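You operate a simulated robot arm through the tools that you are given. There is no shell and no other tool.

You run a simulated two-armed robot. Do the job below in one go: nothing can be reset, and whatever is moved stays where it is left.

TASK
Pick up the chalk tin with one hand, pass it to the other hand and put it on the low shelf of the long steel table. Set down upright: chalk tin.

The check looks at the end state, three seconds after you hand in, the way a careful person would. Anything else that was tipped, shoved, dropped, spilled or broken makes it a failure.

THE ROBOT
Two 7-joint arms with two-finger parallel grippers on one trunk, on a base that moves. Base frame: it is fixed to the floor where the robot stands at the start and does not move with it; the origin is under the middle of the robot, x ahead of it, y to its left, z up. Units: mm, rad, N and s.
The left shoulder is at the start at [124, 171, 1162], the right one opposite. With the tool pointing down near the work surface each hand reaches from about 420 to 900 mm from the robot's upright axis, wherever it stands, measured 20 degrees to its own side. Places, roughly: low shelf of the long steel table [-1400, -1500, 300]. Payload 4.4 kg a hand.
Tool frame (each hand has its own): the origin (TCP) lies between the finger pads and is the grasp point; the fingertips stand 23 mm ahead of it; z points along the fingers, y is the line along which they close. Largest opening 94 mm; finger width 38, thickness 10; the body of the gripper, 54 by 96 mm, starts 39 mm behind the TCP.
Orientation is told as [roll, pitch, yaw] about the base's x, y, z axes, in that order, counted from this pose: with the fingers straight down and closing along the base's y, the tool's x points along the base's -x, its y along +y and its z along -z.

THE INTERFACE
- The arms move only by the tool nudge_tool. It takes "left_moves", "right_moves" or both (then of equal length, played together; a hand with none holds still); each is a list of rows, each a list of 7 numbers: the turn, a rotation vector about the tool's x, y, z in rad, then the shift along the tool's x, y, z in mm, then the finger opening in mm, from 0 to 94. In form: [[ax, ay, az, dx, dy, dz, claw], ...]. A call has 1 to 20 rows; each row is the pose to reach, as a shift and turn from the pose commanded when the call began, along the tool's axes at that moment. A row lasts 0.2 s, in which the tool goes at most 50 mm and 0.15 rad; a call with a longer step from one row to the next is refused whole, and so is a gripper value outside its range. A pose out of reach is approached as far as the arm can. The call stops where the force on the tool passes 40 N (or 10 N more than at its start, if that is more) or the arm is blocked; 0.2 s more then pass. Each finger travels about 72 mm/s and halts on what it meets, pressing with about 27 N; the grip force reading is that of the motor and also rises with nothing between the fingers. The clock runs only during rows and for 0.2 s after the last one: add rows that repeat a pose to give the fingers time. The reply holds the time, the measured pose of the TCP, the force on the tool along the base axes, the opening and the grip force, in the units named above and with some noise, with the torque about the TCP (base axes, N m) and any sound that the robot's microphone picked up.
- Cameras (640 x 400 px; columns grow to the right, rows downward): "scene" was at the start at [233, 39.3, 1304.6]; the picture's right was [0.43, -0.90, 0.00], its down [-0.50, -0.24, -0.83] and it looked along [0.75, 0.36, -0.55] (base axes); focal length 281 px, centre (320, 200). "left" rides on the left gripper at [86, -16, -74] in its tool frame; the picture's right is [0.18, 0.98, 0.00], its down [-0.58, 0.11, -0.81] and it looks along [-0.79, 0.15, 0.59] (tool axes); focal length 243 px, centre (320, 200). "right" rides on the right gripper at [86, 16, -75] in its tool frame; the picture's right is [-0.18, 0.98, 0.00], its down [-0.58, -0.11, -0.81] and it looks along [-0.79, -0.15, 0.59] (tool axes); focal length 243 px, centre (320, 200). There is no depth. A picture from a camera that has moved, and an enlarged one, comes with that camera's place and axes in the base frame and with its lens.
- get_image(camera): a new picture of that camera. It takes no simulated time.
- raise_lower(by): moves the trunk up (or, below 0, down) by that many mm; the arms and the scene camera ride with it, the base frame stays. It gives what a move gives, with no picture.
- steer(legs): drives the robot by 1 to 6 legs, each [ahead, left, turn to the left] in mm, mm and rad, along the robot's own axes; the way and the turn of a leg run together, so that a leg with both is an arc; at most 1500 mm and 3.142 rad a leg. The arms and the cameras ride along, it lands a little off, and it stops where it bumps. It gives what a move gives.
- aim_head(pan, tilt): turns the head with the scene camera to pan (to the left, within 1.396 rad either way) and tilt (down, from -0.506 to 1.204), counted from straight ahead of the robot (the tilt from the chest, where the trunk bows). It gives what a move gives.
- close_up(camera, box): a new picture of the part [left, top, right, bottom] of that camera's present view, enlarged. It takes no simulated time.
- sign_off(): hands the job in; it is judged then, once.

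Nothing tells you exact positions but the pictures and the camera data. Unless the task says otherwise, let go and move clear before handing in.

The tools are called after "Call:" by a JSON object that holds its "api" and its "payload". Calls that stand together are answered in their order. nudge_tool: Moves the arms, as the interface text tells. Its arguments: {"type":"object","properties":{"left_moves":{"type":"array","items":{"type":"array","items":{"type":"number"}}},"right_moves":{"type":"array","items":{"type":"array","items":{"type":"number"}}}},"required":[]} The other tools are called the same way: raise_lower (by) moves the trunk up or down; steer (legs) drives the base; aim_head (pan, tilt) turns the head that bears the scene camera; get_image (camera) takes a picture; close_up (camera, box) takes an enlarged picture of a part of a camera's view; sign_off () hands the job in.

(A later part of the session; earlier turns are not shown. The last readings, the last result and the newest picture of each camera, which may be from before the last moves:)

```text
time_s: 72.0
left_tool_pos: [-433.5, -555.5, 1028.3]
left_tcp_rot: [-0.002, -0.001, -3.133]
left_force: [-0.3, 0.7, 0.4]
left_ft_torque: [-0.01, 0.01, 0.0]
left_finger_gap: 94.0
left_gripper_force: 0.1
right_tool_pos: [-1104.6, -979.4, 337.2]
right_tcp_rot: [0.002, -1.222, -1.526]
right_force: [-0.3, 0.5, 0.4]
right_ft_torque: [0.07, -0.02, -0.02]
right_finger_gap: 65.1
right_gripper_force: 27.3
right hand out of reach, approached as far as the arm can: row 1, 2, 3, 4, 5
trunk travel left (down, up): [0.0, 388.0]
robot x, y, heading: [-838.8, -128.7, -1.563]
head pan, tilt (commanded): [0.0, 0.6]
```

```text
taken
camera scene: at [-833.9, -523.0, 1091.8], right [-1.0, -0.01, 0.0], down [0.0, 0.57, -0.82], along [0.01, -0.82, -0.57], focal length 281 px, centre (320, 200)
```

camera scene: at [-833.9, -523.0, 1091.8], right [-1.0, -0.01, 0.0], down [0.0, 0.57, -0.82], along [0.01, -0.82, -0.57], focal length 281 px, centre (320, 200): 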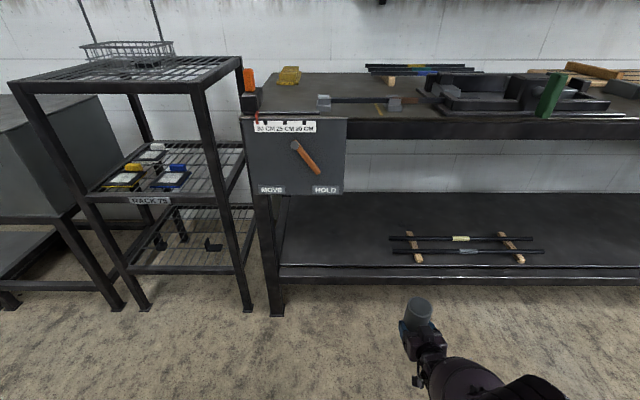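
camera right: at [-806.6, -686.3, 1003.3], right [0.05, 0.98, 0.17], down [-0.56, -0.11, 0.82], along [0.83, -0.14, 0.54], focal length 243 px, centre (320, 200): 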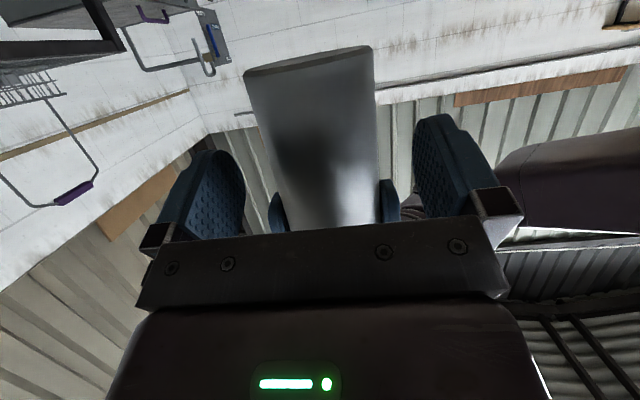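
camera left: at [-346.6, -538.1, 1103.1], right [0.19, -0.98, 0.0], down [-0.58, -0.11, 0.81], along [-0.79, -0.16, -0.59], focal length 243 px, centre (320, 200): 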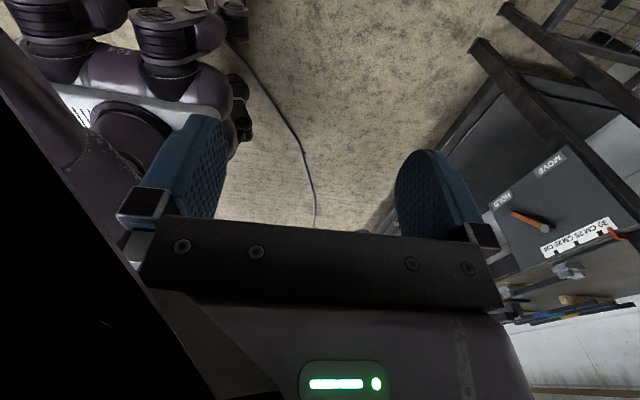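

Orientation held well (yaw -1.526, upright) but the arm is near full stretch at z=337. I'll pull the hand closer to the robot, where it should be able to go lower.

Call:
{"api": "nudge_tool", "payload": {"right_moves": [[0, 0, 0, 13, 14, -27, 30], [0, 0, 0, 26, 29, -53, 30], [0, 0, 0, 39.7, 43.3, -79.7, 30], [0, 0, 0, 39.7, 43.3, -79.7, 30]]}}

```text
time_s: 73.0
left_tool_pos: [-432.2, -555.1, 1028.0]
left_tcp_rot: [-0.001, -0.002, -3.132]
left_force: [0.7, 0.1, 0.3]
left_ft_torque: [-0.02, 0.01, 0.01]
left_finger_gap: 94.2
left_gripper_force: 0.0
right_tool_pos: [-1141.0, -951.7, 321.4]
right_tcp_rot: [-0.002, -1.224, -1.57]
right_force: [0.7, 0.3, -1.2]
right_ft_torque: [0.06, 0.03, -0.01]
right_finger_gap: 64.9
right_gripper_force: 27.1
right hand out of reach, approached as far as the arm can: row 1, 2, 3, 4
trunk travel left (down, up): [0.0, 388.0]
robot x, y, heading: [-838.3, -129.9, -1.567]
head pan, tilt (commanded): [0.0, 0.6]
```

The arm prefers to be further right when pointing straight ahead. I'll probe a bit right and lower to find a comfortable spot.

Call:
{"api": "nudge_tool", "payload": {"right_moves": [[0, 0, 0, 5, -20, 2, 30], [0, 0, 0, 14.1, -40, 5.1, 30], [0, 0, 0, 14.1, -40, 5.1, 30]]}}

Call:
{"api": "get_image", "payload": {"camera": "scene"}}

```text
time_s: 73.8
left_tool_pos: [-433.9, -556.5, 1028.3]
left_tcp_rot: [-0.002, 0.002, -3.13]
left_force: [0.0, 0.0, 0.2]
left_ft_torque: [-0.02, 0.0, -0.04]
left_finger_gap: 93.8
left_gripper_force: 0.0
right_tool_pos: [-1184.4, -946.4, 319.8]
right_tcp_rot: [-0.001, -1.221, -1.575]
right_force: [1.2, 0.2, 0.0]
right_ft_torque: [0.06, -0.04, -0.01]
right_finger_gap: 65.1
right_gripper_force: 27.6
right hand out of reach, approached as far as the arm can: row 1, 2, 3
trunk travel left (down, up): [0.0, 388.0]
robot x, y, heading: [-835.4, -132.6, -1.564]
head pan, tilt (commanded): [0.0, 0.6]
```

```text
taken
camera scene: at [-834.0, -523.0, 1091.8], right [-1.0, -0.01, 0.0], down [0.0, 0.57, -0.82], along [0.01, -0.82, -0.57], focal length 281 px, centre (320, 200)
```

scene: 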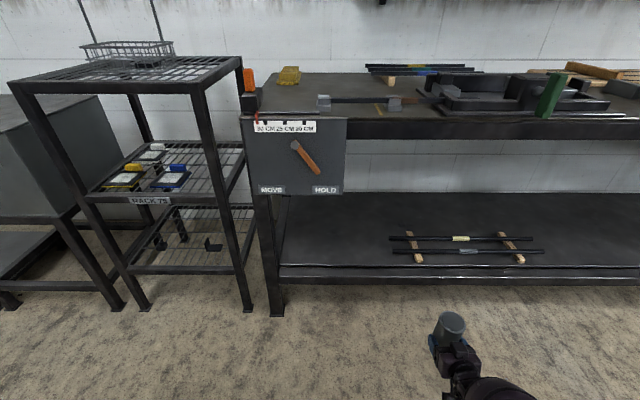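

The arm is at full stretch here, so radial moves are awkward. I'll go back up to z≈430, come nearer and to ~14° yaw (known comfortable), then descend closer in.

Call:
{"api": "nudge_tool", "payload": {"right_moves": [[0, 0, 0, -33, 0, -12, 30], [0, 0, 0, -66, 5, -24, 30], [-0.05, 0, -0.018, -103, 20, -38, 30], [-0.1, 0, -0.036, -100, 50, -45, 30], [-0.15, 0, -0.055, -98, 80, -52, 30], [-0.2, 0, -0.073, -95, 100, -60, 30], [-0.235, 0, -0.0857, -93, 110, -66, 30], [-0.235, 0, -0.0857, -93, 110, -66, 30]]}}

```text
time_s: 75.6
left_tool_pos: [-433.8, -556.8, 1027.9]
left_tcp_rot: [-0.003, 0.002, -3.132]
left_force: [0.1, -0.4, -0.1]
left_ft_torque: [0.01, -0.02, -0.01]
left_finger_gap: 94.1
left_gripper_force: 0.1
right_tool_pos: [-1078.8, -978.2, 339.3]
right_tcp_rot: [-0.003, -1.221, -1.323]
right_force: [0.0, 0.2, -0.2]
right_ft_torque: [0.04, 0.03, 0.01]
right_finger_gap: 65.0
right_gripper_force: 27.0
right hand out of reach, approached as far as the arm can: row 1, 2, 3, 4, 5, 6, 7, 8
trunk travel left (down, up): [0.0, 388.0]
robot x, y, heading: [-836.1, -129.3, -1.564]
head pan, tilt (commanded): [0.0, 0.6]
```

The arm kept low at [848, -247, 339]. I'll return to the previously exact pose at z=431 and see whether it recovers.

Call:
{"api": "nudge_tool", "payload": {"right_moves": [[0, 0, 0, -31, 1, -4, 30], [0, 0, 0, -62, 3, -8, 30], [0, 0, 0, -93.8, 4, -11.4, 30], [0, 0, 0, -93.8, 4, -11.4, 30]]}}

Call:
{"api": "get_image", "payload": {"camera": "scene"}}

```text
time_s: 76.6
left_tool_pos: [-433.6, -556.0, 1027.5]
left_tcp_rot: [-0.002, 0.001, -3.132]
left_force: [0.4, 0.0, 0.7]
left_ft_torque: [0.0, -0.02, 0.0]
left_finger_gap: 93.9
left_gripper_force: 0.1
right_tool_pos: [-1076.8, -1040.3, 389.8]
right_tcp_rot: [-0.002, -1.221, -1.324]
right_force: [-0.5, 0.2, -0.3]
right_ft_torque: [0.05, 0.01, -0.02]
right_finger_gap: 65.0
right_gripper_force: 26.3
right hand out of reach, approached as far as the arm can: row 1, 2, 3, 4
trunk travel left (down, up): [0.0, 388.0]
robot x, y, heading: [-838.4, -129.5, -1.567]
head pan, tilt (commanded): [0.0, 0.6]
```

```text
taken
camera scene: at [-834.1, -523.2, 1091.6], right [-1.0, -0.01, 0.0], down [0.0, 0.57, -0.82], along [0.01, -0.82, -0.57], focal length 281 px, centre (320, 200)
```

scene: 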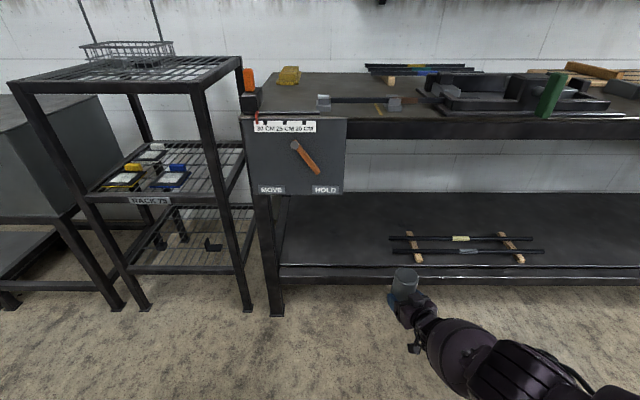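

The arm is stretched straight (an awkward singular posture). I'll lead it up, inward and back to get the elbow bending again, then re-descend along a path nearer the robot.

Call:
{"api": "nudge_tool", "payload": {"right_moves": [[0, 0, 0, -29, 12, -18, 30], [0, 0, 0, -58, 24, -37, 30], [0, 0, 0, -86, 36, -55, 30], [0, 0, 0, -115, 48, -73, 30], [0, 0, 0, -144, 60, -91, 30], [0, 0, 0, -172.8, 72.6, -109.8, 30], [0, 0, 0, -172.8, 72.6, -109.8, 30]]}}

```text
time_s: 78.2
left_tool_pos: [-434.3, -556.1, 1028.2]
left_tcp_rot: [-0.001, 0.001, -3.13]
left_force: [0.0, 0.0, 0.0]
left_ft_torque: [-0.01, -0.03, 0.04]
left_finger_gap: 93.9
left_gripper_force: 0.1
right_tool_pos: [-1023.5, -1124.2, 479.5]
right_tcp_rot: [0.0, -1.22, -1.322]
right_force: [0.0, -0.3, 0.3]
right_ft_torque: [0.04, 0.03, -0.01]
right_finger_gap: 64.9
right_gripper_force: 26.7
right hand out of reach, approached as far as the arm can: row 1, 2, 3, 4, 5, 6, 7
trunk travel left (down, up): [0.0, 388.0]
robot x, y, heading: [-834.8, -129.0, -1.566]
head pan, tilt (commanded): [0.0, 0.6]
```

The hand slid outward along its reach sphere (forward 995 mm). To keep well clear of the table I'll back the base up 110 mm (known-free space), then swing the hand leftwards, which should bend the elbow.

Call:
{"api": "steer", "payload": {"legs": [[-110, 0, 0]]}}

Call:
{"api": "nudge_tool", "payload": {"right_moves": [[-0.106, 0, -0.0385, -9, 16, -26, 30], [-0.211, 0, -0.077, -18, 32, -52, 30], [-0.317, 0, -0.1155, -28, 48, -78, 30], [-0.4225, 0, -0.154, -37, 64, -104, 30], [-0.528, 0, -0.1925, -46, 80, -129, 30], [-0.634, 0, -0.231, -55, 96, -155, 30], [-0.7395, 0, -0.2695, -64, 112, -181, 30], [-0.845, 0, -0.308, -73.5, 127.6, -207, 30], [-0.845, 0, -0.308, -73.5, 127.6, -207, 30]]}}

Call:
{"api": "get_image", "payload": {"camera": "scene"}}

```text
time_s: 79.4
left_tool_pos: [-434.1, -446.4, 1029.2]
left_tcp_rot: [0.001, 0.001, -3.132]
left_force: [0.8, 0.1, 0.1]
left_ft_torque: [0.0, 0.01, -0.01]
left_finger_gap: 93.8
left_gripper_force: 0.0
right_tool_pos: [-1024.9, -1016.5, 479.3]
right_tcp_rot: [0.0, -1.221, -1.324]
right_force: [-0.1, -0.1, 0.8]
right_ft_torque: [0.08, 0.05, 0.01]
right_finger_gap: 65.1
right_gripper_force: 26.9
trunk travel left (down, up): [0.0, 388.0]
robot x, y, heading: [-836.6, -20.5, -1.563]
head pan, tilt (commanded): [0.0, 0.6]
```

```text
time_s: 81.4
left_tool_pos: [-434.4, -448.6, 1028.3]
left_tcp_rot: [-0.002, 0.003, -3.131]
left_force: [0.2, -0.4, 0.3]
left_ft_torque: [0.02, -0.01, 0.01]
left_finger_gap: 94.2
left_gripper_force: 0.0
right_tool_pos: [-945.9, -961.1, 523.9]
right_tcp_rot: [0.005, -1.219, -0.428]
right_force: [-0.2, 0.9, -0.5]
right_ft_torque: [0.04, 0.05, 0.02]
right_finger_gap: 65.2
right_gripper_force: 27.2
right hand out of reach, approached as far as the arm can: row 1, 2, 3, 4, 5, 6, 7, 8, 9
trunk travel left (down, up): [0.0, 388.0]
robot x, y, heading: [-838.3, -22.5, -1.566]
head pan, tilt (commanded): [0.0, 0.6]
```

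```text
taken
camera scene: at [-835.2, -414.7, 1091.5], right [-1.0, -0.01, 0.0], down [0.0, 0.57, -0.82], along [0.01, -0.82, -0.57], focal length 281 px, centre (320, 200)
```

scene: 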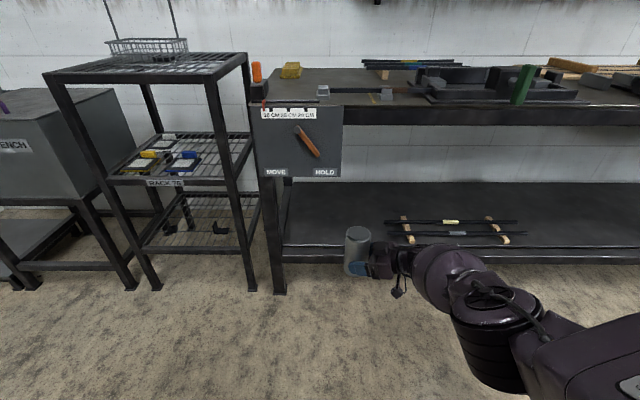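

Still stretched straight. Working out the geometry, the elbow likely bends when the wrist goes down-and-back, so I'll command a move in that direction, toward [700, -90, 360] in the robot's frame.

Call:
{"api": "nudge_tool", "payload": {"right_moves": [[0, 0, 0, 26, 32, -2.5, 30], [0, 0, 0, 52, 65, -5, 30], [0, 0, 0, 78, 97, -7.4, 30], [0, 0, 0, 103, 130, -9.9, 30], [0, 0, 0, 129, 162, -12.4, 30], [0, 0, 0, 155, 195, -14.8, 30], [0, 0, 0, 180.8, 227, -17.3, 30], [0, 0, 0, 180.8, 227, -17.3, 30]]}}

Call:
{"api": "get_image", "payload": {"camera": "scene"}}

```text
time_s: 83.2
left_tool_pos: [-434.8, -446.9, 1028.4]
left_tcp_rot: [-0.002, 0.0, -3.131]
left_force: [-0.2, 0.0, 0.2]
left_ft_torque: [0.0, 0.0, 0.01]
left_finger_gap: 94.0
left_gripper_force: 0.1
right_tool_pos: [-919.0, -764.4, 323.3]
right_tcp_rot: [0.0, -1.223, -0.423]
right_force: [-0.2, -0.9, 0.2]
right_ft_torque: [0.01, 0.05, -0.03]
right_finger_gap: 65.4
right_gripper_force: 27.2
right hand out of reach, approached as far as the arm can: row 1, 2, 3, 4, 5, 6, 7, 8
trunk travel left (down, up): [0.0, 388.0]
robot x, y, heading: [-833.5, -24.4, -1.562]
head pan, tilt (commanded): [0.0, 0.6]
```

```text
taken
camera scene: at [-834.6, -414.4, 1091.8], right [-1.0, -0.01, 0.0], down [0.0, 0.57, -0.82], along [0.01, -0.82, -0.57], focal length 281 px, centre (320, 200)
```

scene: 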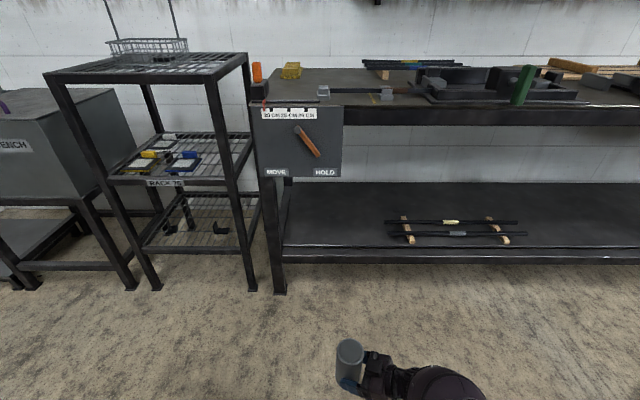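

The hand again slid along the same reach sphere. One probe to understand it: a pure inward (toward the shoulder) move of 100 mm.

Call:
{"api": "nudge_tool", "payload": {"right_moves": [[0, 0, 0, -23, 19, -14, 30], [0, 0, 0, -47, 39, -27, 30], [0, 0, 0, -70, 58, -41, 30], [0, 0, 0, -70, 58, -41, 30]]}}

```text
time_s: 84.2
left_tool_pos: [-434.7, -448.1, 1028.4]
left_tcp_rot: [-0.003, 0.0, -3.132]
left_force: [-0.8, -0.6, 0.3]
left_ft_torque: [-0.01, 0.0, -0.03]
left_finger_gap: 94.0
left_gripper_force: 0.1
right_tool_pos: [-918.6, -763.3, 322.9]
right_tcp_rot: [0.0, -1.221, -0.425]
right_force: [-0.4, -0.5, 0.0]
right_ft_torque: [0.05, 0.04, 0.01]
right_finger_gap: 65.0
right_gripper_force: 27.3
right hand out of reach, approached as far as the arm can: row 1, 2, 3, 4
trunk travel left (down, up): [0.0, 388.0]
robot x, y, heading: [-835.9, -21.9, -1.562]
head pan, tilt (commanded): [0.0, 0.6]
```

No radial motion at all—truly a straight-elbow lock. I'll try the one direction not yet tried: sweeping to the right with an inward target.

Call:
{"api": "nudge_tool", "payload": {"right_moves": [[0, 0, 0, 2, -0.5, -40, 30], [0, 0, 0, 4, -1, -80, 30], [0, 0, 0, 6, -2, -120, 30], [0, 0, 0, 7.7, -2.6, -161, 30], [0, 0, 0, 7.7, -2.6, -161, 30]]}}

```text
time_s: 85.4
left_tool_pos: [-435.5, -447.6, 1028.1]
left_tcp_rot: [-0.001, 0.003, -3.132]
left_force: [0.3, -0.1, -0.2]
left_ft_torque: [0.01, -0.04, -0.03]
left_finger_gap: 94.0
left_gripper_force: 0.1
right_tool_pos: [-1073.0, -735.5, 319.6]
right_tcp_rot: [-0.002, -1.222, -0.421]
right_force: [1.1, -0.3, -0.2]
right_ft_torque: [0.01, 0.04, -0.03]
right_finger_gap: 65.0
right_gripper_force: 26.8
right hand out of reach, approached as far as the arm can: row 1, 2, 3, 4, 5
trunk travel left (down, up): [0.0, 388.0]
robot x, y, heading: [-837.2, -20.7, -1.569]
head pan, tilt (commanded): [0.0, 0.6]
```

The elbow stays straight, but the hand slides predictably over its reach sphere with orientation exact, and the base can supply the rest. I'll set the hand pointing straight ahead at [927, -280, 400], still in the aisle.

Call:
{"api": "nudge_tool", "payload": {"right_moves": [[0.12, 0, 0.0437, -10, -23.5, 1.9, 30], [0.24, 0, 0.0874, -20, -47, 3.7, 30], [0.359, 0, 0.1311, -30, -70.5, 5.6, 30], [0.479, 0, 0.1748, -40.5, -94, 7.4, 30], [0.599, 0, 0.2186, -50.7, -117.4, 9.3, 30], [0.719, 0, 0.2623, -60.8, -140.9, 11.1, 30], [0.839, 0, 0.306, -70.9, -164.4, 13, 30], [0.9586, 0, 0.3497, -81, -188, 14.8, 30], [1.0784, 0, 0.3934, -91.2, -211.4, 16.7, 30], [1.0784, 0, 0.3934, -91.2, -211.4, 16.7, 30]]}}

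Call:
{"api": "get_image", "payload": {"camera": "scene"}}

```text
time_s: 87.6
left_tool_pos: [-433.5, -446.7, 1028.5]
left_tcp_rot: [-0.002, 0.001, -3.131]
left_force: [1.1, -0.4, 0.2]
left_ft_torque: [-0.03, 0.02, -0.03]
left_finger_gap: 94.2
left_gripper_force: 0.2
right_tool_pos: [-1122.6, -946.6, 401.5]
right_tcp_rot: [-0.02, -1.221, -1.548]
right_force: [-1.7, -0.3, -0.7]
right_ft_torque: [0.06, -0.04, 0.02]
right_finger_gap: 64.9
right_gripper_force: 26.9
right hand out of reach, approached as far as the arm can: row 1, 2, 3, 4, 5, 6, 7, 8, 9, 10
trunk travel left (down, up): [0.0, 388.0]
robot x, y, heading: [-836.8, -21.0, -1.566]
head pan, tilt (commanded): [0.0, 0.6]
```

```text
taken
camera scene: at [-834.2, -414.4, 1091.8], right [-1.0, -0.01, 0.0], down [0.0, 0.57, -0.82], along [0.01, -0.82, -0.57], focal length 281 px, centre (320, 200)
```

scene: 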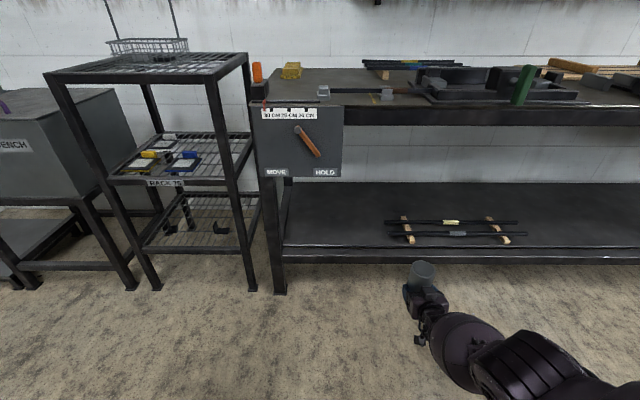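

Exactly as predicted: [925, -290, 401]. Now I'll strafe left ~112 mm and drive forward 330 mm so the tin hangs over the front of the shelf, then look.

Call:
{"api": "steer", "payload": {"legs": [[0, 112, 0], [330, 0, 0]]}}

Call:
{"api": "get_image", "payload": {"camera": "scene"}}

Call:
{"api": "get_image", "payload": {"camera": "left"}}

```text
time_s: 91.1
left_tool_pos: [-315.0, -780.1, 1027.6]
left_tcp_rot: [-0.002, 0.0, -3.126]
left_force: [-0.2, -0.2, -0.1]
left_ft_torque: [0.02, -0.01, -0.01]
left_finger_gap: 93.8
left_gripper_force: 0.0
right_tool_pos: [-1002.7, -1281.9, 399.8]
right_tcp_rot: [0.001, -1.221, -1.567]
right_force: [0.1, 0.8, -0.2]
right_ft_torque: [0.06, -0.02, -0.04]
right_finger_gap: 65.2
right_gripper_force: 26.3
trunk travel left (down, up): [0.0, 388.0]
robot x, y, heading: [-718.0, -355.1, -1.557]
head pan, tilt (commanded): [0.0, 0.6]
```

```text
taken
camera scene: at [-715.6, -749.3, 1091.6], right [-1.0, -0.01, 0.0], down [-0.01, 0.57, -0.82], along [0.01, -0.82, -0.57], focal length 281 px, centre (320, 200)
```

scene: 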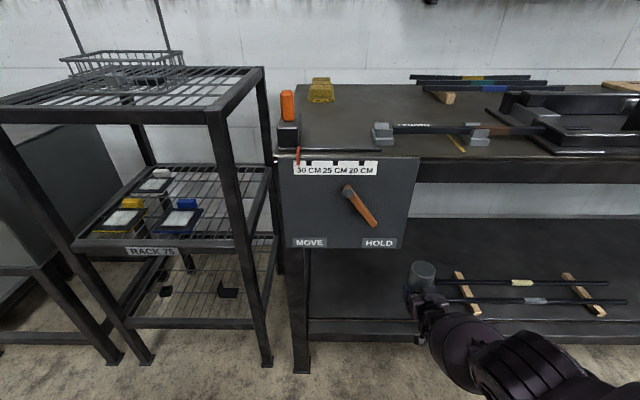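

```text
taken
camera left: at [-228.1, -762.8, 1102.4], right [0.2, -0.98, 0.0], down [-0.58, -0.12, 0.81], along [-0.79, -0.16, -0.59], focal length 243 px, centre (320, 200)
```

left: 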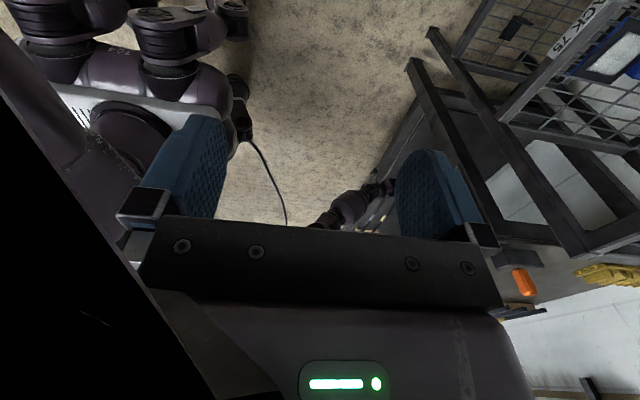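

The tin is over the shelf's front bar, upright, below the panel. Let me zoom to measure the shelf edge and clearance.

Call:
{"api": "close_up", "payload": {"camera": "scene", "box": [290, 240, 450, 380]}}

Call:
{"api": "close_up", "payload": {"camera": "scene", "box": [380, 230, 640, 392]}}

Call:
{"api": "get_image", "payload": {"camera": "right"}}

```text
2.86 times, centred on (370, 310) of scene
camera zoom: at [-715.6, -749.3, 1091.6], right [-1.0, -0.01, 0.0], down [-0.01, 0.57, -0.82], along [0.01, -0.82, -0.57], focal length 804 px, centre (177, -114)
```

zoom: 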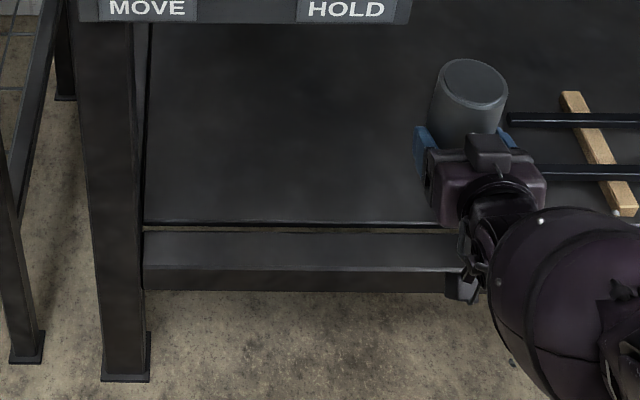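

```text
2.46 times, centred on (510, 311) of scene
camera zoom: at [-715.6, -749.3, 1091.6], right [-1.0, -0.01, 0.0], down [-0.01, 0.57, -0.82], along [0.01, -0.82, -0.57], focal length 692 px, centre (-148, -73)
```

zoom: 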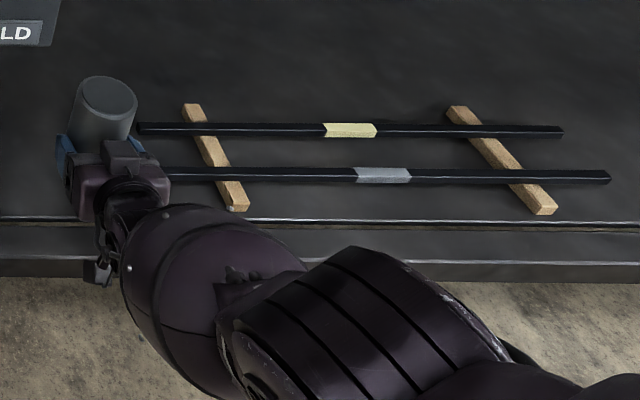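

```text
taken
camera right: at [-986.1, -1181.7, 343.5], right [0.98, -0.06, 0.17], down [-0.11, 0.56, 0.82], along [-0.15, -0.83, 0.54], focal length 243 px, centre (320, 200)
```

right: 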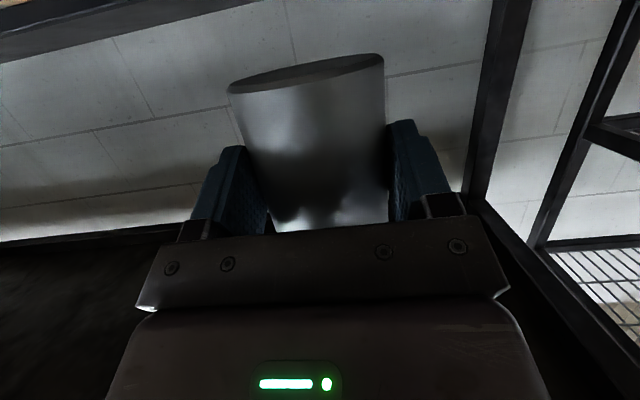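

Shelf plate top triangulates to z≈265–270, front edge y≈-1285; tin bottom is at ~357 now. Driving forward 140 mm with the tin passing above the plate.

Call:
{"api": "steer", "payload": {"legs": [[140, 0, 0]]}}

Call:
{"api": "get_image", "payload": {"camera": "scene"}}

```text
time_s: 92.4
left_tool_pos: [-313.3, -918.5, 1027.3]
left_tcp_rot: [-0.001, 0.001, -3.127]
left_force: [0.2, 0.6, -0.1]
left_ft_torque: [0.02, -0.02, -0.05]
left_finger_gap: 94.0
left_gripper_force: 0.0
right_tool_pos: [-998.6, -1421.2, 400.5]
right_tcp_rot: [-0.001, -1.221, -1.566]
right_force: [-0.2, 0.1, 0.5]
right_ft_torque: [0.04, 0.0, 0.03]
right_finger_gap: 65.2
right_gripper_force: 27.0
trunk travel left (down, up): [0.0, 388.0]
robot x, y, heading: [-719.9, -494.4, -1.557]
head pan, tilt (commanded): [0.0, 0.6]
```

```text
taken
camera scene: at [-713.6, -888.9, 1091.5], right [-1.0, -0.01, 0.0], down [-0.01, 0.57, -0.82], along [0.01, -0.82, -0.57], focal length 281 px, centre (320, 200)
```

scene: 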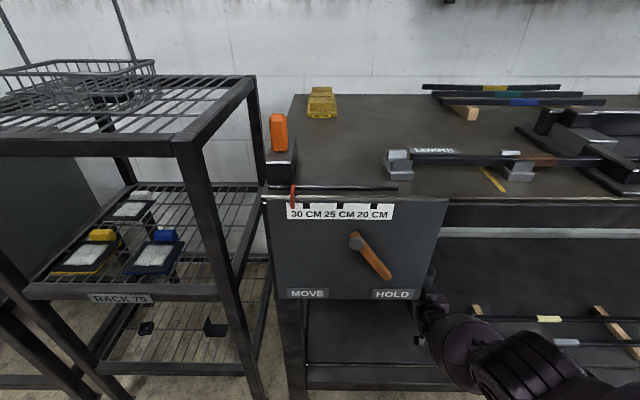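

The tin is above the shelf, inside the edge. Now lowering along the reach sphere (down and back) to about z=330, i.e. ~20 mm above the plate.

Call:
{"api": "nudge_tool", "payload": {"right_moves": [[0, 0, 0, 18.8, 0, -10.6, 30], [0, 0, 0, 37.6, 0, -21.2, 30], [0, 0, 0, 56.3, 0, -31.8, 30], [0, 0, 0, 75.1, 0, -42.4, 30], [0, 0, 0, 93.9, 0, -53, 30], [0, 0, 0, 93.9, 0, -53, 30]]}}

Call:
{"api": "get_image", "payload": {"camera": "scene"}}

Call:
{"api": "get_image", "payload": {"camera": "right"}}

```text
time_s: 93.8
left_tool_pos: [-313.9, -918.5, 1029.2]
left_tcp_rot: [-0.001, 0.001, -3.126]
left_force: [0.1, -0.4, -0.1]
left_ft_torque: [-0.01, 0.03, -0.02]
left_finger_gap: 93.8
left_gripper_force: 0.1
right_tool_pos: [-989.3, -1370.5, 354.6]
right_tcp_rot: [0.038, -1.221, -1.589]
right_force: [0.5, 0.8, 0.5]
right_ft_torque: [0.06, 0.01, 0.0]
right_finger_gap: 65.5
right_gripper_force: 26.5
right hand out of reach, approached as far as the arm can: row 3, 4, 5, 6
trunk travel left (down, up): [0.0, 388.0]
robot x, y, heading: [-721.6, -497.2, -1.558]
head pan, tilt (commanded): [0.0, 0.6]
```

```text
taken
camera scene: at [-713.8, -888.3, 1091.8], right [-1.0, -0.01, 0.0], down [-0.01, 0.57, -0.82], along [0.01, -0.82, -0.57], focal length 281 px, centre (320, 200)
```

scene: 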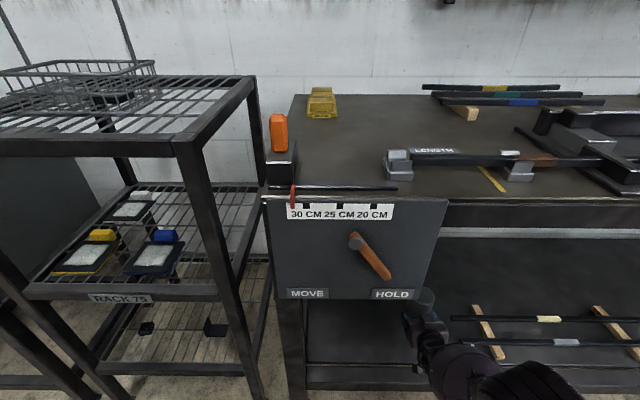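

```text
taken
camera right: at [-974.8, -1269.0, 298.3], right [0.98, -0.05, 0.19], down [-0.13, 0.56, 0.82], along [-0.14, -0.83, 0.54], focal length 243 px, centre (320, 200)
```

right: 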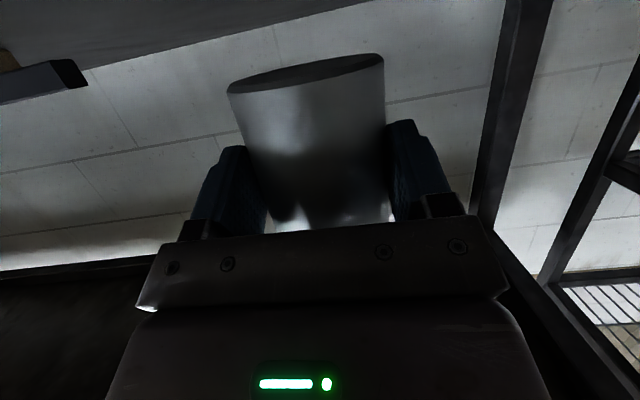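

Lowered to z≈355 with a slight 2° roll. I'll correct the roll and continue down-and-back in smaller steps.

Call:
{"api": "nudge_tool", "payload": {"right_moves": [[0.019, 0, 0, 8, 0, -6, 30], [0.038, 0, 0, 17, 0, -11.5, 30], [0.038, 0, 0, 26, 0, -17, 30], [0.038, 0, 0, 34.8, 0, -22.4, 30], [0.038, 0, 0, 34.8, 0, -22.4, 30]]}}

```text
time_s: 95.0
left_tool_pos: [-313.9, -920.2, 1028.3]
left_tcp_rot: [-0.002, -0.001, -3.126]
left_force: [0.2, -0.1, 0.7]
left_ft_torque: [0.01, -0.02, -0.04]
left_finger_gap: 93.8
left_gripper_force: 0.0
right_tool_pos: [-994.9, -1356.1, 344.4]
right_tcp_rot: [0.051, -1.22, -1.612]
right_force: [-0.4, 0.3, -0.2]
right_ft_torque: [0.04, 0.01, 0.01]
right_finger_gap: 65.2
right_gripper_force: 27.4
right hand out of reach, approached as far as the arm can: row 1, 2, 3, 4, 5
trunk travel left (down, up): [0.0, 388.0]
robot x, y, heading: [-717.8, -495.9, -1.56]
head pan, tilt (commanded): [0.0, 0.6]
```

Still above the plate but the wrist is drifting in roll/yaw. I'll try letting the hand move a bit more to the right (where it was exact before) while correcting orientation and lowering.

Call:
{"api": "nudge_tool", "payload": {"right_moves": [[0.003, 0, -0.005, 8, -8, -6, 30], [0.006, 0, -0.01, 17, -17, -12, 30], [0.009, 0, -0.015, 25, -25, -18, 30], [0.009, 0, -0.015, 33.3, -33, -24, 30], [0.009, 0, -0.015, 33.3, -33, -24, 30]]}}

```text
time_s: 96.2
left_tool_pos: [-312.7, -919.8, 1028.1]
left_tcp_rot: [-0.002, 0.003, -3.125]
left_force: [0.3, -0.4, -0.4]
left_ft_torque: [0.03, -0.03, 0.0]
left_finger_gap: 94.2
left_gripper_force: 0.0
right_tool_pos: [-1045.5, -1355.5, 348.8]
right_tcp_rot: [-0.08, -1.224, -1.527]
right_force: [0.0, -0.3, 0.3]
right_ft_torque: [0.08, -0.01, 0.01]
right_finger_gap: 64.9
right_gripper_force: 27.0
right hand out of reach, approached as far as the arm can: row 1, 2, 3, 4, 5
trunk travel left (down, up): [0.0, 388.0]
robot x, y, heading: [-717.9, -491.4, -1.559]
head pan, tilt (commanded): [0.0, 0.6]
```

The wrist is in a poor posture here (now -4.6° roll), though nothing is touching. I'll back the base straight out of the shelf, and set up the arm properly in the aisle before coming in again.

Call:
{"api": "steer", "payload": {"legs": [[-380, 0, 0]]}}

Call:
{"api": "get_image", "payload": {"camera": "scene"}}

```text
time_s: 98.6
left_tool_pos: [-318.7, -545.9, 1028.3]
left_tcp_rot: [-0.001, 0.002, -3.13]
left_force: [-0.7, 0.0, 0.5]
left_ft_torque: [-0.02, 0.02, 0.03]
left_finger_gap: 94.2
left_gripper_force: 0.1
right_tool_pos: [-1053.9, -980.7, 349.7]
right_tcp_rot: [-0.08, -1.222, -1.532]
right_force: [-0.2, 0.4, 0.6]
right_ft_torque: [0.03, -0.02, -0.02]
right_finger_gap: 65.2
right_gripper_force: 26.9
trunk travel left (down, up): [0.0, 388.0]
robot x, y, heading: [-721.5, -120.0, -1.565]
head pan, tilt (commanded): [0.0, 0.6]
```

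```text
taken
camera scene: at [-719.1, -513.4, 1091.9], right [-1.0, -0.01, 0.0], down [0.0, 0.57, -0.82], along [0.01, -0.82, -0.57], focal length 281 px, centre (320, 200)
```

scene: 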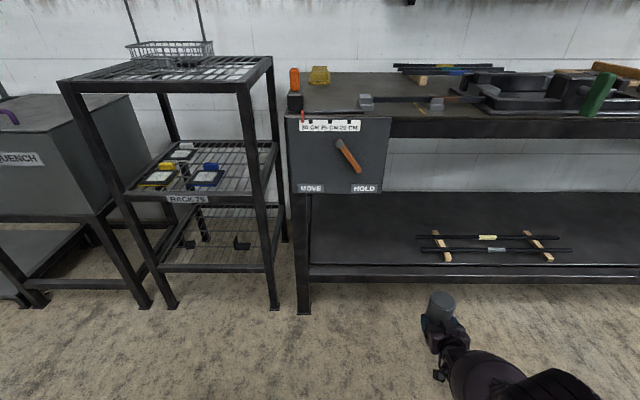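

Out in the aisle again. First I'll re-level the hand in place and see if the arm converges.

Call:
{"api": "nudge_tool", "payload": {"right_moves": [[-0.02, 0, 0.007, 0, 0, 0, 30], [-0.045, 0, 0.012, 0, 0, 0, 30], [-0.045, 0, 0.012, 0, 0, 0, 30], [-0.045, 0, 0.012, 0, 0, 0, 30]]}}

```text
time_s: 99.6
left_tool_pos: [-318.2, -546.5, 1027.9]
left_tcp_rot: [-0.004, 0.002, -3.131]
left_force: [-0.1, -0.1, 0.1]
left_ft_torque: [0.02, 0.01, -0.01]
left_finger_gap: 93.8
left_gripper_force: 0.1
right_tool_pos: [-1052.7, -979.7, 348.5]
right_tcp_rot: [-0.002, -1.222, -1.566]
right_force: [-0.2, 0.0, 0.0]
right_ft_torque: [0.05, 0.01, 0.0]
right_finger_gap: 65.0
right_gripper_force: 27.3
trunk travel left (down, up): [0.0, 388.0]
robot x, y, heading: [-722.7, -118.7, -1.567]
head pan, tilt (commanded): [0.0, 0.6]
```

Exact and in reach now ([860, -336, 348], upright). I'll descend in much smaller steps so the solver can keep up.

Call:
{"api": "nudge_tool", "payload": {"right_moves": [[0, 0, 0, 4.5, 0, -3, 30], [0, 0, 0, 9, 0, -6, 30], [0, 0, 0, 13.5, 0, -9, 30], [0, 0, 0, 18, 0, -12, 30], [0, 0, 0, 22.5, 0, -15, 30], [0, 0, 0, 27, 0, -18, 30], [0, 0, 0, 31.5, 0, -21, 30], [0, 0, 0, 36, 0, -24, 30]]}}

```text
time_s: 101.4
left_tool_pos: [-318.1, -545.6, 1028.8]
left_tcp_rot: [-0.002, 0.001, -3.13]
left_force: [0.2, 0.2, 0.1]
left_ft_torque: [0.04, 0.0, 0.01]
left_finger_gap: 94.3
left_gripper_force: 0.0
right_tool_pos: [-1053.7, -945.9, 324.1]
right_tcp_rot: [0.0, -1.221, -1.57]
right_force: [0.0, -0.3, 0.6]
right_ft_torque: [0.07, -0.02, -0.03]
right_finger_gap: 65.2
right_gripper_force: 27.3
trunk travel left (down, up): [0.0, 388.0]
robot x, y, heading: [-719.4, -117.3, -1.563]
head pan, tilt (commanded): [0.0, 0.6]
```

Small steps work exactly. Continuing the descent in small steps to verify the placing height (~z 300) is reachable.

Call:
{"api": "nudge_tool", "payload": {"right_moves": [[0, 0, 0, 4.2, 0, -2.5, 30], [0, 0, 0, 8.4, 0, -5, 30], [0, 0, 0, 12.6, 0, -7.5, 30], [0, 0, 0, 16.8, 0, -10, 30], [0, 0, 0, 21, 0, -12.5, 30], [0, 0, 0, 25.2, 0, -15, 30], [0, 0, 0, 29.4, 0, -17.5, 30], [0, 0, 0, 33.6, 0, -20, 30]]}}

```text
time_s: 103.2
left_tool_pos: [-318.5, -545.7, 1028.6]
left_tcp_rot: [-0.002, 0.004, -3.131]
left_force: [-0.3, -0.6, 0.6]
left_ft_torque: [-0.01, -0.03, 0.02]
left_finger_gap: 93.9
left_gripper_force: 0.0
right_tool_pos: [-1056.1, -913.2, 305.1]
right_tcp_rot: [-0.001, -1.221, -1.567]
right_force: [0.6, 0.3, -0.1]
right_ft_torque: [0.07, -0.06, -0.01]
right_finger_gap: 64.7
right_gripper_force: 26.9
right hand out of reach, approached as far as the arm can: row 6, 7, 8
trunk travel left (down, up): [0.0, 388.0]
robot x, y, heading: [-723.7, -120.3, -1.562]
head pan, tilt (commanded): [0.0, 0.6]
```

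The right hand reaches z≈305 with exact orientation at [794, -336]. My camera mount must stay in front of the shelf bar, so I'll enter at z≈332 and finish with small down-steps compensated by the base. Raising slightly along the same path first.

Call:
{"api": "nudge_tool", "payload": {"right_moves": [[0, 0, 0, -5, 0, 4, 30], [0, 0, 0, -10.1, 0, 8, 30], [0, 0, 0, -15.1, 0, 12, 30], [0, 0, 0, -20.2, 0, 16, 30], [0, 0, 0, -25.2, 0, 20, 30], [0, 0, 0, -30.3, 0, 24, 30], [0, 0, 0, -35.3, 0, 28, 30], [0, 0, 0, -40.4, 0, 32, 30], [0, 0, 0, -40.4, 0, 32, 30]]}}

```text
time_s: 105.2
left_tool_pos: [-318.6, -545.1, 1028.9]
left_tcp_rot: [-0.001, 0.002, -3.13]
left_force: [0.3, -1.0, -0.7]
left_ft_torque: [0.0, 0.0, 0.02]
left_finger_gap: 94.0
left_gripper_force: 0.0
right_tool_pos: [-1055.0, -957.2, 332.2]
right_tcp_rot: [-0.005, -1.221, -1.567]
right_force: [-0.1, 0.7, -0.5]
right_ft_torque: [0.08, 0.02, 0.0]
right_finger_gap: 65.0
right_gripper_force: 26.8
trunk travel left (down, up): [0.0, 388.0]
robot x, y, heading: [-718.4, -122.0, -1.566]
head pan, tilt (commanded): [0.0, 0.6]
```

Good: [−1055, −957, 332], upright. Strafe left 50 mm and drive forward 270 mm, then check clearance at the shelf edge.

Call:
{"api": "steer", "payload": {"legs": [[0, 50, 0], [270, 0, 0]]}}

Call:
{"api": "get_image", "payload": {"camera": "scene"}}

Call:
{"api": "close_up", "payload": {"camera": "scene", "box": [360, 220, 560, 390]}}

```text
time_s: 107.8
left_tool_pos: [-265.5, -813.2, 1028.0]
left_tcp_rot: [-0.001, 0.002, -3.127]
left_force: [0.6, 0.0, -0.1]
left_ft_torque: [0.04, 0.0, 0.0]
left_finger_gap: 94.2
left_gripper_force: 0.0
right_tool_pos: [-999.9, -1226.4, 332.1]
right_tcp_rot: [-0.001, -1.222, -1.567]
right_force: [-0.7, 0.5, 0.2]
right_ft_torque: [0.06, 0.03, 0.0]
right_finger_gap: 64.9
right_gripper_force: 27.0
trunk travel left (down, up): [0.0, 388.0]
robot x, y, heading: [-666.9, -388.9, -1.556]
head pan, tilt (commanded): [0.0, 0.6]
```

```text
taken
camera scene: at [-665.8, -781.6, 1091.6], right [-1.0, -0.01, 0.0], down [-0.01, 0.57, -0.82], along [0.01, -0.82, -0.57], focal length 281 px, centre (320, 200)
```

scene: 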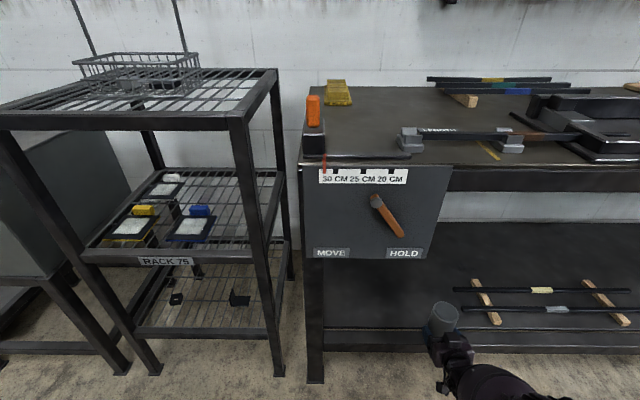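

```text
2.35 times, centred on (460, 305) of scene
camera zoom: at [-665.8, -781.6, 1091.6], right [-1.0, -0.01, 0.0], down [-0.01, 0.57, -0.82], along [0.01, -0.82, -0.57], focal length 662 px, centre (-9, -47)
```

zoom: 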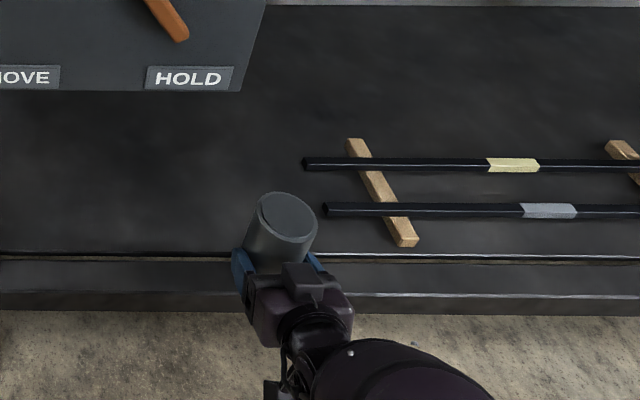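

Everything matches: plate top z≈267, edge y≈-1285, bar front y≈-1241 (top 246), tin lid where predicted. Driving forward 90 mm to bring the TCP to y≈-1316.

Call:
{"api": "steer", "payload": {"legs": [[90, 0, 0]]}}

Call:
{"api": "close_up", "payload": {"camera": "scene", "box": [360, 220, 560, 390]}}

Call:
{"api": "get_image", "payload": {"camera": "right"}}

```text
time_s: 108.9
left_tool_pos: [-265.0, -904.9, 1028.7]
left_tcp_rot: [-0.002, 0.001, -3.127]
left_force: [-0.7, -0.1, -0.1]
left_ft_torque: [0.04, 0.0, -0.07]
left_finger_gap: 94.1
left_gripper_force: 0.1
right_tool_pos: [-1000.8, -1315.0, 331.6]
right_tcp_rot: [-0.005, -1.22, -1.566]
right_force: [-0.1, -0.7, -0.2]
right_ft_torque: [0.07, 0.0, -0.03]
right_finger_gap: 64.9
right_gripper_force: 26.8
trunk travel left (down, up): [0.0, 388.0]
robot x, y, heading: [-663.8, -476.9, -1.565]
head pan, tilt (commanded): [0.0, 0.6]
```

```text
2.35 times, centred on (460, 305) of scene
camera zoom: at [-665.0, -873.4, 1091.5], right [-1.0, -0.01, 0.0], down [-0.01, 0.57, -0.82], along [0.01, -0.82, -0.57], focal length 662 px, centre (-9, -47)
```

zoom: 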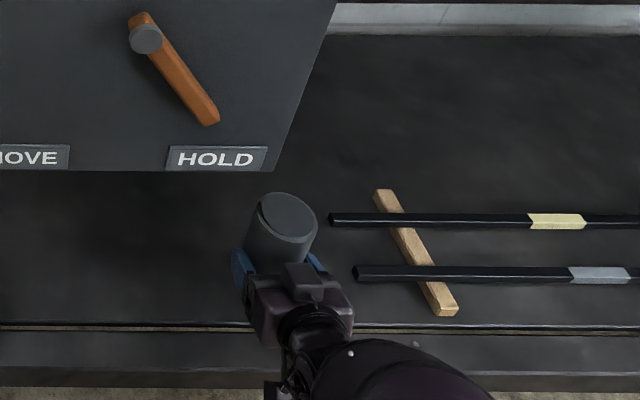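

```text
taken
camera right: at [-984.4, -1216.2, 275.4], right [0.98, -0.06, 0.17], down [-0.11, 0.56, 0.82], along [-0.15, -0.83, 0.54], focal length 243 px, centre (320, 200)
```

right: 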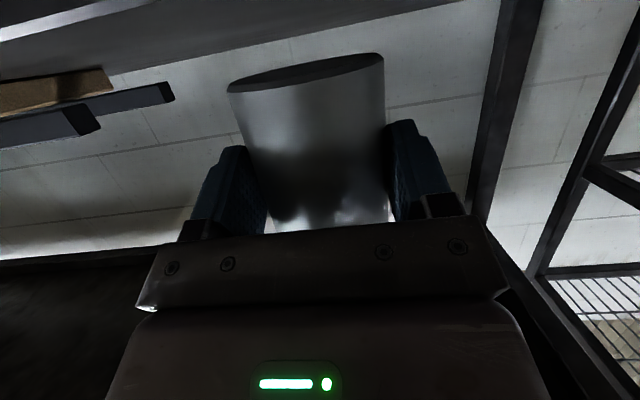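

Tin is over the plate ~12 mm inside the edge and ~20 mm above it, well clear of the tongs. Lowering 14 mm in small steps.

Call:
{"api": "nudge_tool", "payload": {"right_moves": [[0, 0, 0, 3.4, 0, -2.6, 30], [0, 0, 0, 6.9, 0, -5.3, 30], [0, 0, 0, 10.3, 0, -8, 30], [0, 0, 0, 13.8, 0, -10.6, 30], [0, 0, 0, 17.2, 0, -13.2, 30], [0, 0, 0, 20.7, 0, -15.9, 30]]}}

Call:
{"api": "steer", "payload": {"legs": [[28, 0, 0]]}}

Call:
{"api": "close_up", "payload": {"camera": "scene", "box": [360, 220, 560, 390]}}

```text
time_s: 110.3
left_tool_pos: [-264.3, -904.6, 1028.3]
left_tcp_rot: [0.0, 0.002, -3.126]
left_force: [1.0, 0.6, -0.3]
left_ft_torque: [0.01, 0.0, 0.03]
left_finger_gap: 93.9
left_gripper_force: 0.2
right_tool_pos: [-1002.1, -1295.4, 318.5]
right_tcp_rot: [-0.004, -1.22, -1.566]
right_force: [-0.2, -0.9, 0.2]
right_ft_torque: [0.05, 0.02, 0.02]
right_finger_gap: 64.9
right_gripper_force: 26.5
trunk travel left (down, up): [0.0, 388.0]
robot x, y, heading: [-664.7, -480.5, -1.559]
head pan, tilt (commanded): [0.0, 0.6]
```

```text
time_s: 111.1
left_tool_pos: [-264.6, -931.7, 1026.8]
left_tcp_rot: [-0.003, 0.001, -3.127]
left_force: [0.5, -0.4, 0.2]
left_ft_torque: [0.02, 0.01, -0.03]
left_finger_gap: 94.2
left_gripper_force: 0.0
right_tool_pos: [-1000.7, -1322.4, 318.1]
right_tcp_rot: [-0.002, -1.221, -1.566]
right_force: [0.4, 0.9, 0.5]
right_ft_torque: [0.05, 0.01, 0.0]
right_finger_gap: 65.2
right_gripper_force: 27.2
trunk travel left (down, up): [0.0, 388.0]
robot x, y, heading: [-670.5, -507.5, -1.561]
head pan, tilt (commanded): [0.0, 0.6]
```

```text
2.35 times, centred on (460, 305) of scene
camera zoom: at [-664.7, -901.2, 1091.5], right [-1.0, -0.01, 0.0], down [-0.01, 0.57, -0.82], along [0.01, -0.82, -0.57], focal length 662 px, centre (-9, -47)
```

zoom: 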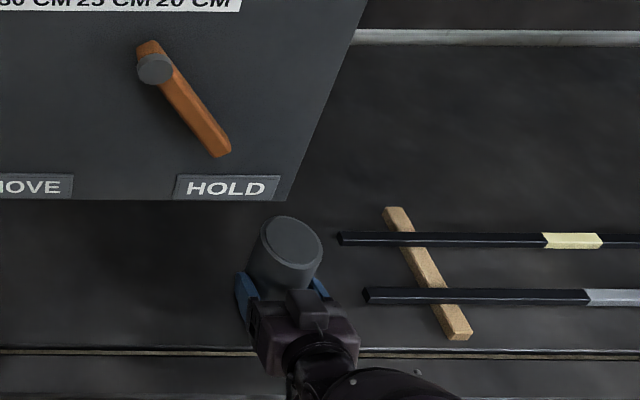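

About 8 mm above the plate. Lowering 4 mm more, then compensating with the base.

Call:
{"api": "nudge_tool", "payload": {"right_moves": [[0, 0, 0, 2, 0, -1.6, 30], [0, 0, 0, 4, 0, -3.1, 30], [0, 0, 0, 6, 0, -4.7, 30], [0, 0, 0, 6, 0, -4.7, 30]]}}

Call:
{"api": "steer", "payload": {"legs": [[9, 0, 0]]}}

```text
time_s: 112.1
left_tool_pos: [-263.9, -932.5, 1027.6]
left_tcp_rot: [-0.003, 0.003, -3.128]
left_force: [0.5, -0.4, 0.5]
left_ft_torque: [0.04, 0.0, 0.02]
left_finger_gap: 93.9
left_gripper_force: 0.0
right_tool_pos: [-1001.8, -1315.6, 314.0]
right_tcp_rot: [-0.001, -1.221, -1.564]
right_force: [0.9, 0.4, -0.3]
right_ft_torque: [0.09, -0.01, -0.01]
right_finger_gap: 65.3
right_gripper_force: 27.3
trunk travel left (down, up): [0.0, 388.0]
robot x, y, heading: [-670.8, -505.6, -1.558]
head pan, tilt (commanded): [0.0, 0.6]
```

```text
time_s: 112.9
left_tool_pos: [-264.4, -941.2, 1028.2]
left_tcp_rot: [-0.003, 0.002, -3.126]
left_force: [0.1, -0.2, 0.2]
left_ft_torque: [0.03, 0.0, 0.02]
left_finger_gap: 93.9
left_gripper_force: 0.1
right_tool_pos: [-1000.6, -1324.4, 314.3]
right_tcp_rot: [-0.004, -1.22, -1.565]
right_force: [0.2, -0.3, -0.3]
right_ft_torque: [0.04, -0.01, 0.02]
right_finger_gap: 64.9
right_gripper_force: 26.7
trunk travel left (down, up): [0.0, 388.0]
robot x, y, heading: [-670.5, -515.1, -1.561]
head pan, tilt (commanded): [0.0, 0.6]
```

No contact yet at z=314. Continuing down in ~1.3 mm steps, watching the force.

Call:
{"api": "nudge_tool", "payload": {"right_moves": [[0, 0, 0, 2, 0, -1.6, 30], [0, 0, 0, 4, 0, -3.1, 30], [0, 0, 0, 4, 0, -3.1, 30]]}}

```text
time_s: 113.7
left_tool_pos: [-264.9, -941.0, 1027.2]
left_tcp_rot: [-0.002, 0.002, -3.127]
left_force: [0.4, 0.0, -0.5]
left_ft_torque: [0.04, 0.01, 0.0]
left_finger_gap: 93.8
left_gripper_force: 0.0
right_tool_pos: [-999.8, -1320.1, 311.3]
right_tcp_rot: [-0.004, -1.22, -1.564]
right_force: [0.3, 0.1, -0.1]
right_ft_torque: [0.1, 0.01, 0.0]
right_finger_gap: 65.0
right_gripper_force: 27.2
trunk travel left (down, up): [0.0, 388.0]
robot x, y, heading: [-668.7, -517.0, -1.561]
head pan, tilt (commanded): [0.0, 0.6]
```

Call:
{"api": "nudge_tool", "payload": {"right_moves": [[0, 0, 0, 2, 0, -1.6, 30], [0, 0, 0, 4, 0, -3.1, 30], [0, 0, 0, 4, 0, -3.1, 30]]}}

Call:
{"api": "close_up", "payload": {"camera": "scene", "box": [380, 240, 540, 380]}}

```text
time_s: 114.5
left_tool_pos: [-263.9, -941.1, 1028.7]
left_tcp_rot: [-0.003, -0.002, -3.128]
left_force: [0.5, -0.3, -0.2]
left_ft_torque: [0.0, 0.02, 0.02]
left_finger_gap: 94.1
left_gripper_force: 0.0
right_tool_pos: [-1001.7, -1316.6, 310.0]
right_tcp_rot: [-0.005, -1.221, -1.568]
right_force: [0.2, -1.7, 1.1]
right_ft_torque: [0.1, -0.01, -0.03]
right_finger_gap: 65.2
right_gripper_force: 27.4
trunk travel left (down, up): [0.0, 388.0]
robot x, y, heading: [-669.1, -515.4, -1.562]
head pan, tilt (commanded): [0.0, 0.6]
```

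```text
2.86 times, centred on (460, 310) of scene
camera zoom: at [-664.5, -909.5, 1092.0], right [-1.0, -0.01, 0.0], down [-0.01, 0.56, -0.83], along [0.01, -0.82, -0.56], focal length 804 px, centre (-80, -114)
```

zoom: 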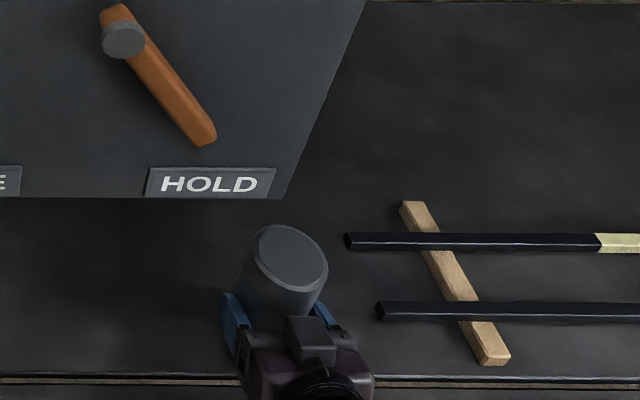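

Possibly first hint of contact at z=310. A further small step down.

Call:
{"api": "nudge_tool", "payload": {"right_moves": [[0, 0, 0, 1.5, 0, -1.2, 30], [0, 0, 0, 3, 0, -2.4, 30], [0, 0, 0, 3, 0, -2.4, 30]]}}

```text
time_s: 115.3
left_tool_pos: [-263.2, -940.5, 1028.8]
left_tcp_rot: [0.0, 0.001, -3.129]
left_force: [-0.4, 1.2, 0.2]
left_ft_torque: [0.01, -0.02, -0.01]
left_finger_gap: 93.9
left_gripper_force: 0.1
right_tool_pos: [-1001.3, -1314.4, 308.5]
right_tcp_rot: [-0.005, -1.224, -1.565]
right_force: [-1.3, -5.7, 11.6]
right_ft_torque: [0.05, -0.08, -0.05]
right_finger_gap: 64.7
right_gripper_force: 26.9
trunk travel left (down, up): [0.0, 388.0]
robot x, y, heading: [-666.8, -515.6, -1.563]
head pan, tilt (commanded): [0.0, 0.6]
```

Contact: +11.6 N upward, so the tin stands on the plate about 12 mm inside its edge. Opening the right fingers.

Call:
{"api": "nudge_tool", "payload": {"right_moves": [[0, 0, 0, 0, 0, 0, 66], [0, 0, 0, 0, 0, 0, 72], [0, 0, 0, 0, 0, 0, 94], [0, 0, 0, 0, 0, 0, 94], [0, 0, 0, 0, 0, 0, 94]]}}

Call:
{"api": "close_up", "payload": {"camera": "scene", "box": [380, 240, 540, 380]}}

Call:
{"api": "get_image", "payload": {"camera": "right"}}

```text
time_s: 116.5
left_tool_pos: [-263.2, -941.3, 1028.1]
left_tcp_rot: [-0.003, 0.0, -3.127]
left_force: [0.4, 0.1, 0.3]
left_ft_torque: [0.01, 0.0, 0.01]
left_finger_gap: 93.8
left_gripper_force: 0.0
right_tool_pos: [-1000.6, -1314.0, 307.7]
right_tcp_rot: [-0.003, -1.221, -1.564]
right_force: [-0.2, -0.4, 0.4]
right_ft_torque: [-0.01, -0.01, -0.02]
right_finger_gap: 94.2
right_gripper_force: 0.1
trunk travel left (down, up): [0.0, 388.0]
robot x, y, heading: [-665.7, -515.2, -1.558]
head pan, tilt (commanded): [0.0, 0.6]
```

```text
2.86 times, centred on (460, 310) of scene
camera zoom: at [-664.5, -909.4, 1091.9], right [-1.0, -0.01, 0.0], down [-0.01, 0.56, -0.83], along [0.01, -0.83, -0.56], focal length 804 px, centre (-80, -114)
```

zoom: 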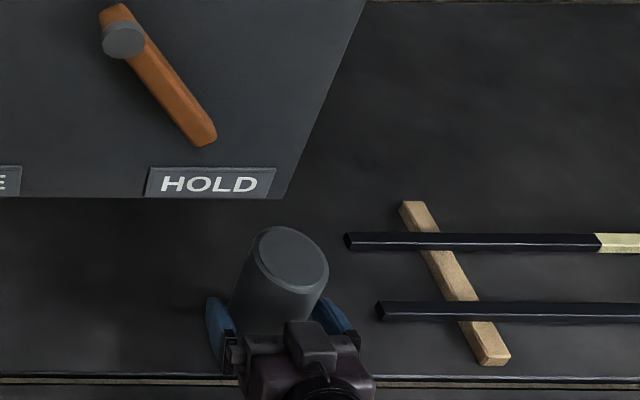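

```text
taken
camera right: at [-985.3, -1212.6, 250.6], right [0.98, -0.06, 0.17], down [-0.11, 0.56, 0.82], along [-0.15, -0.83, 0.54], focal length 243 px, centre (320, 200)
```

right: 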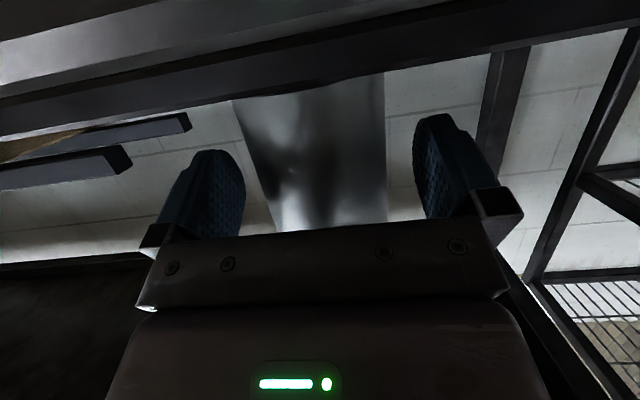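

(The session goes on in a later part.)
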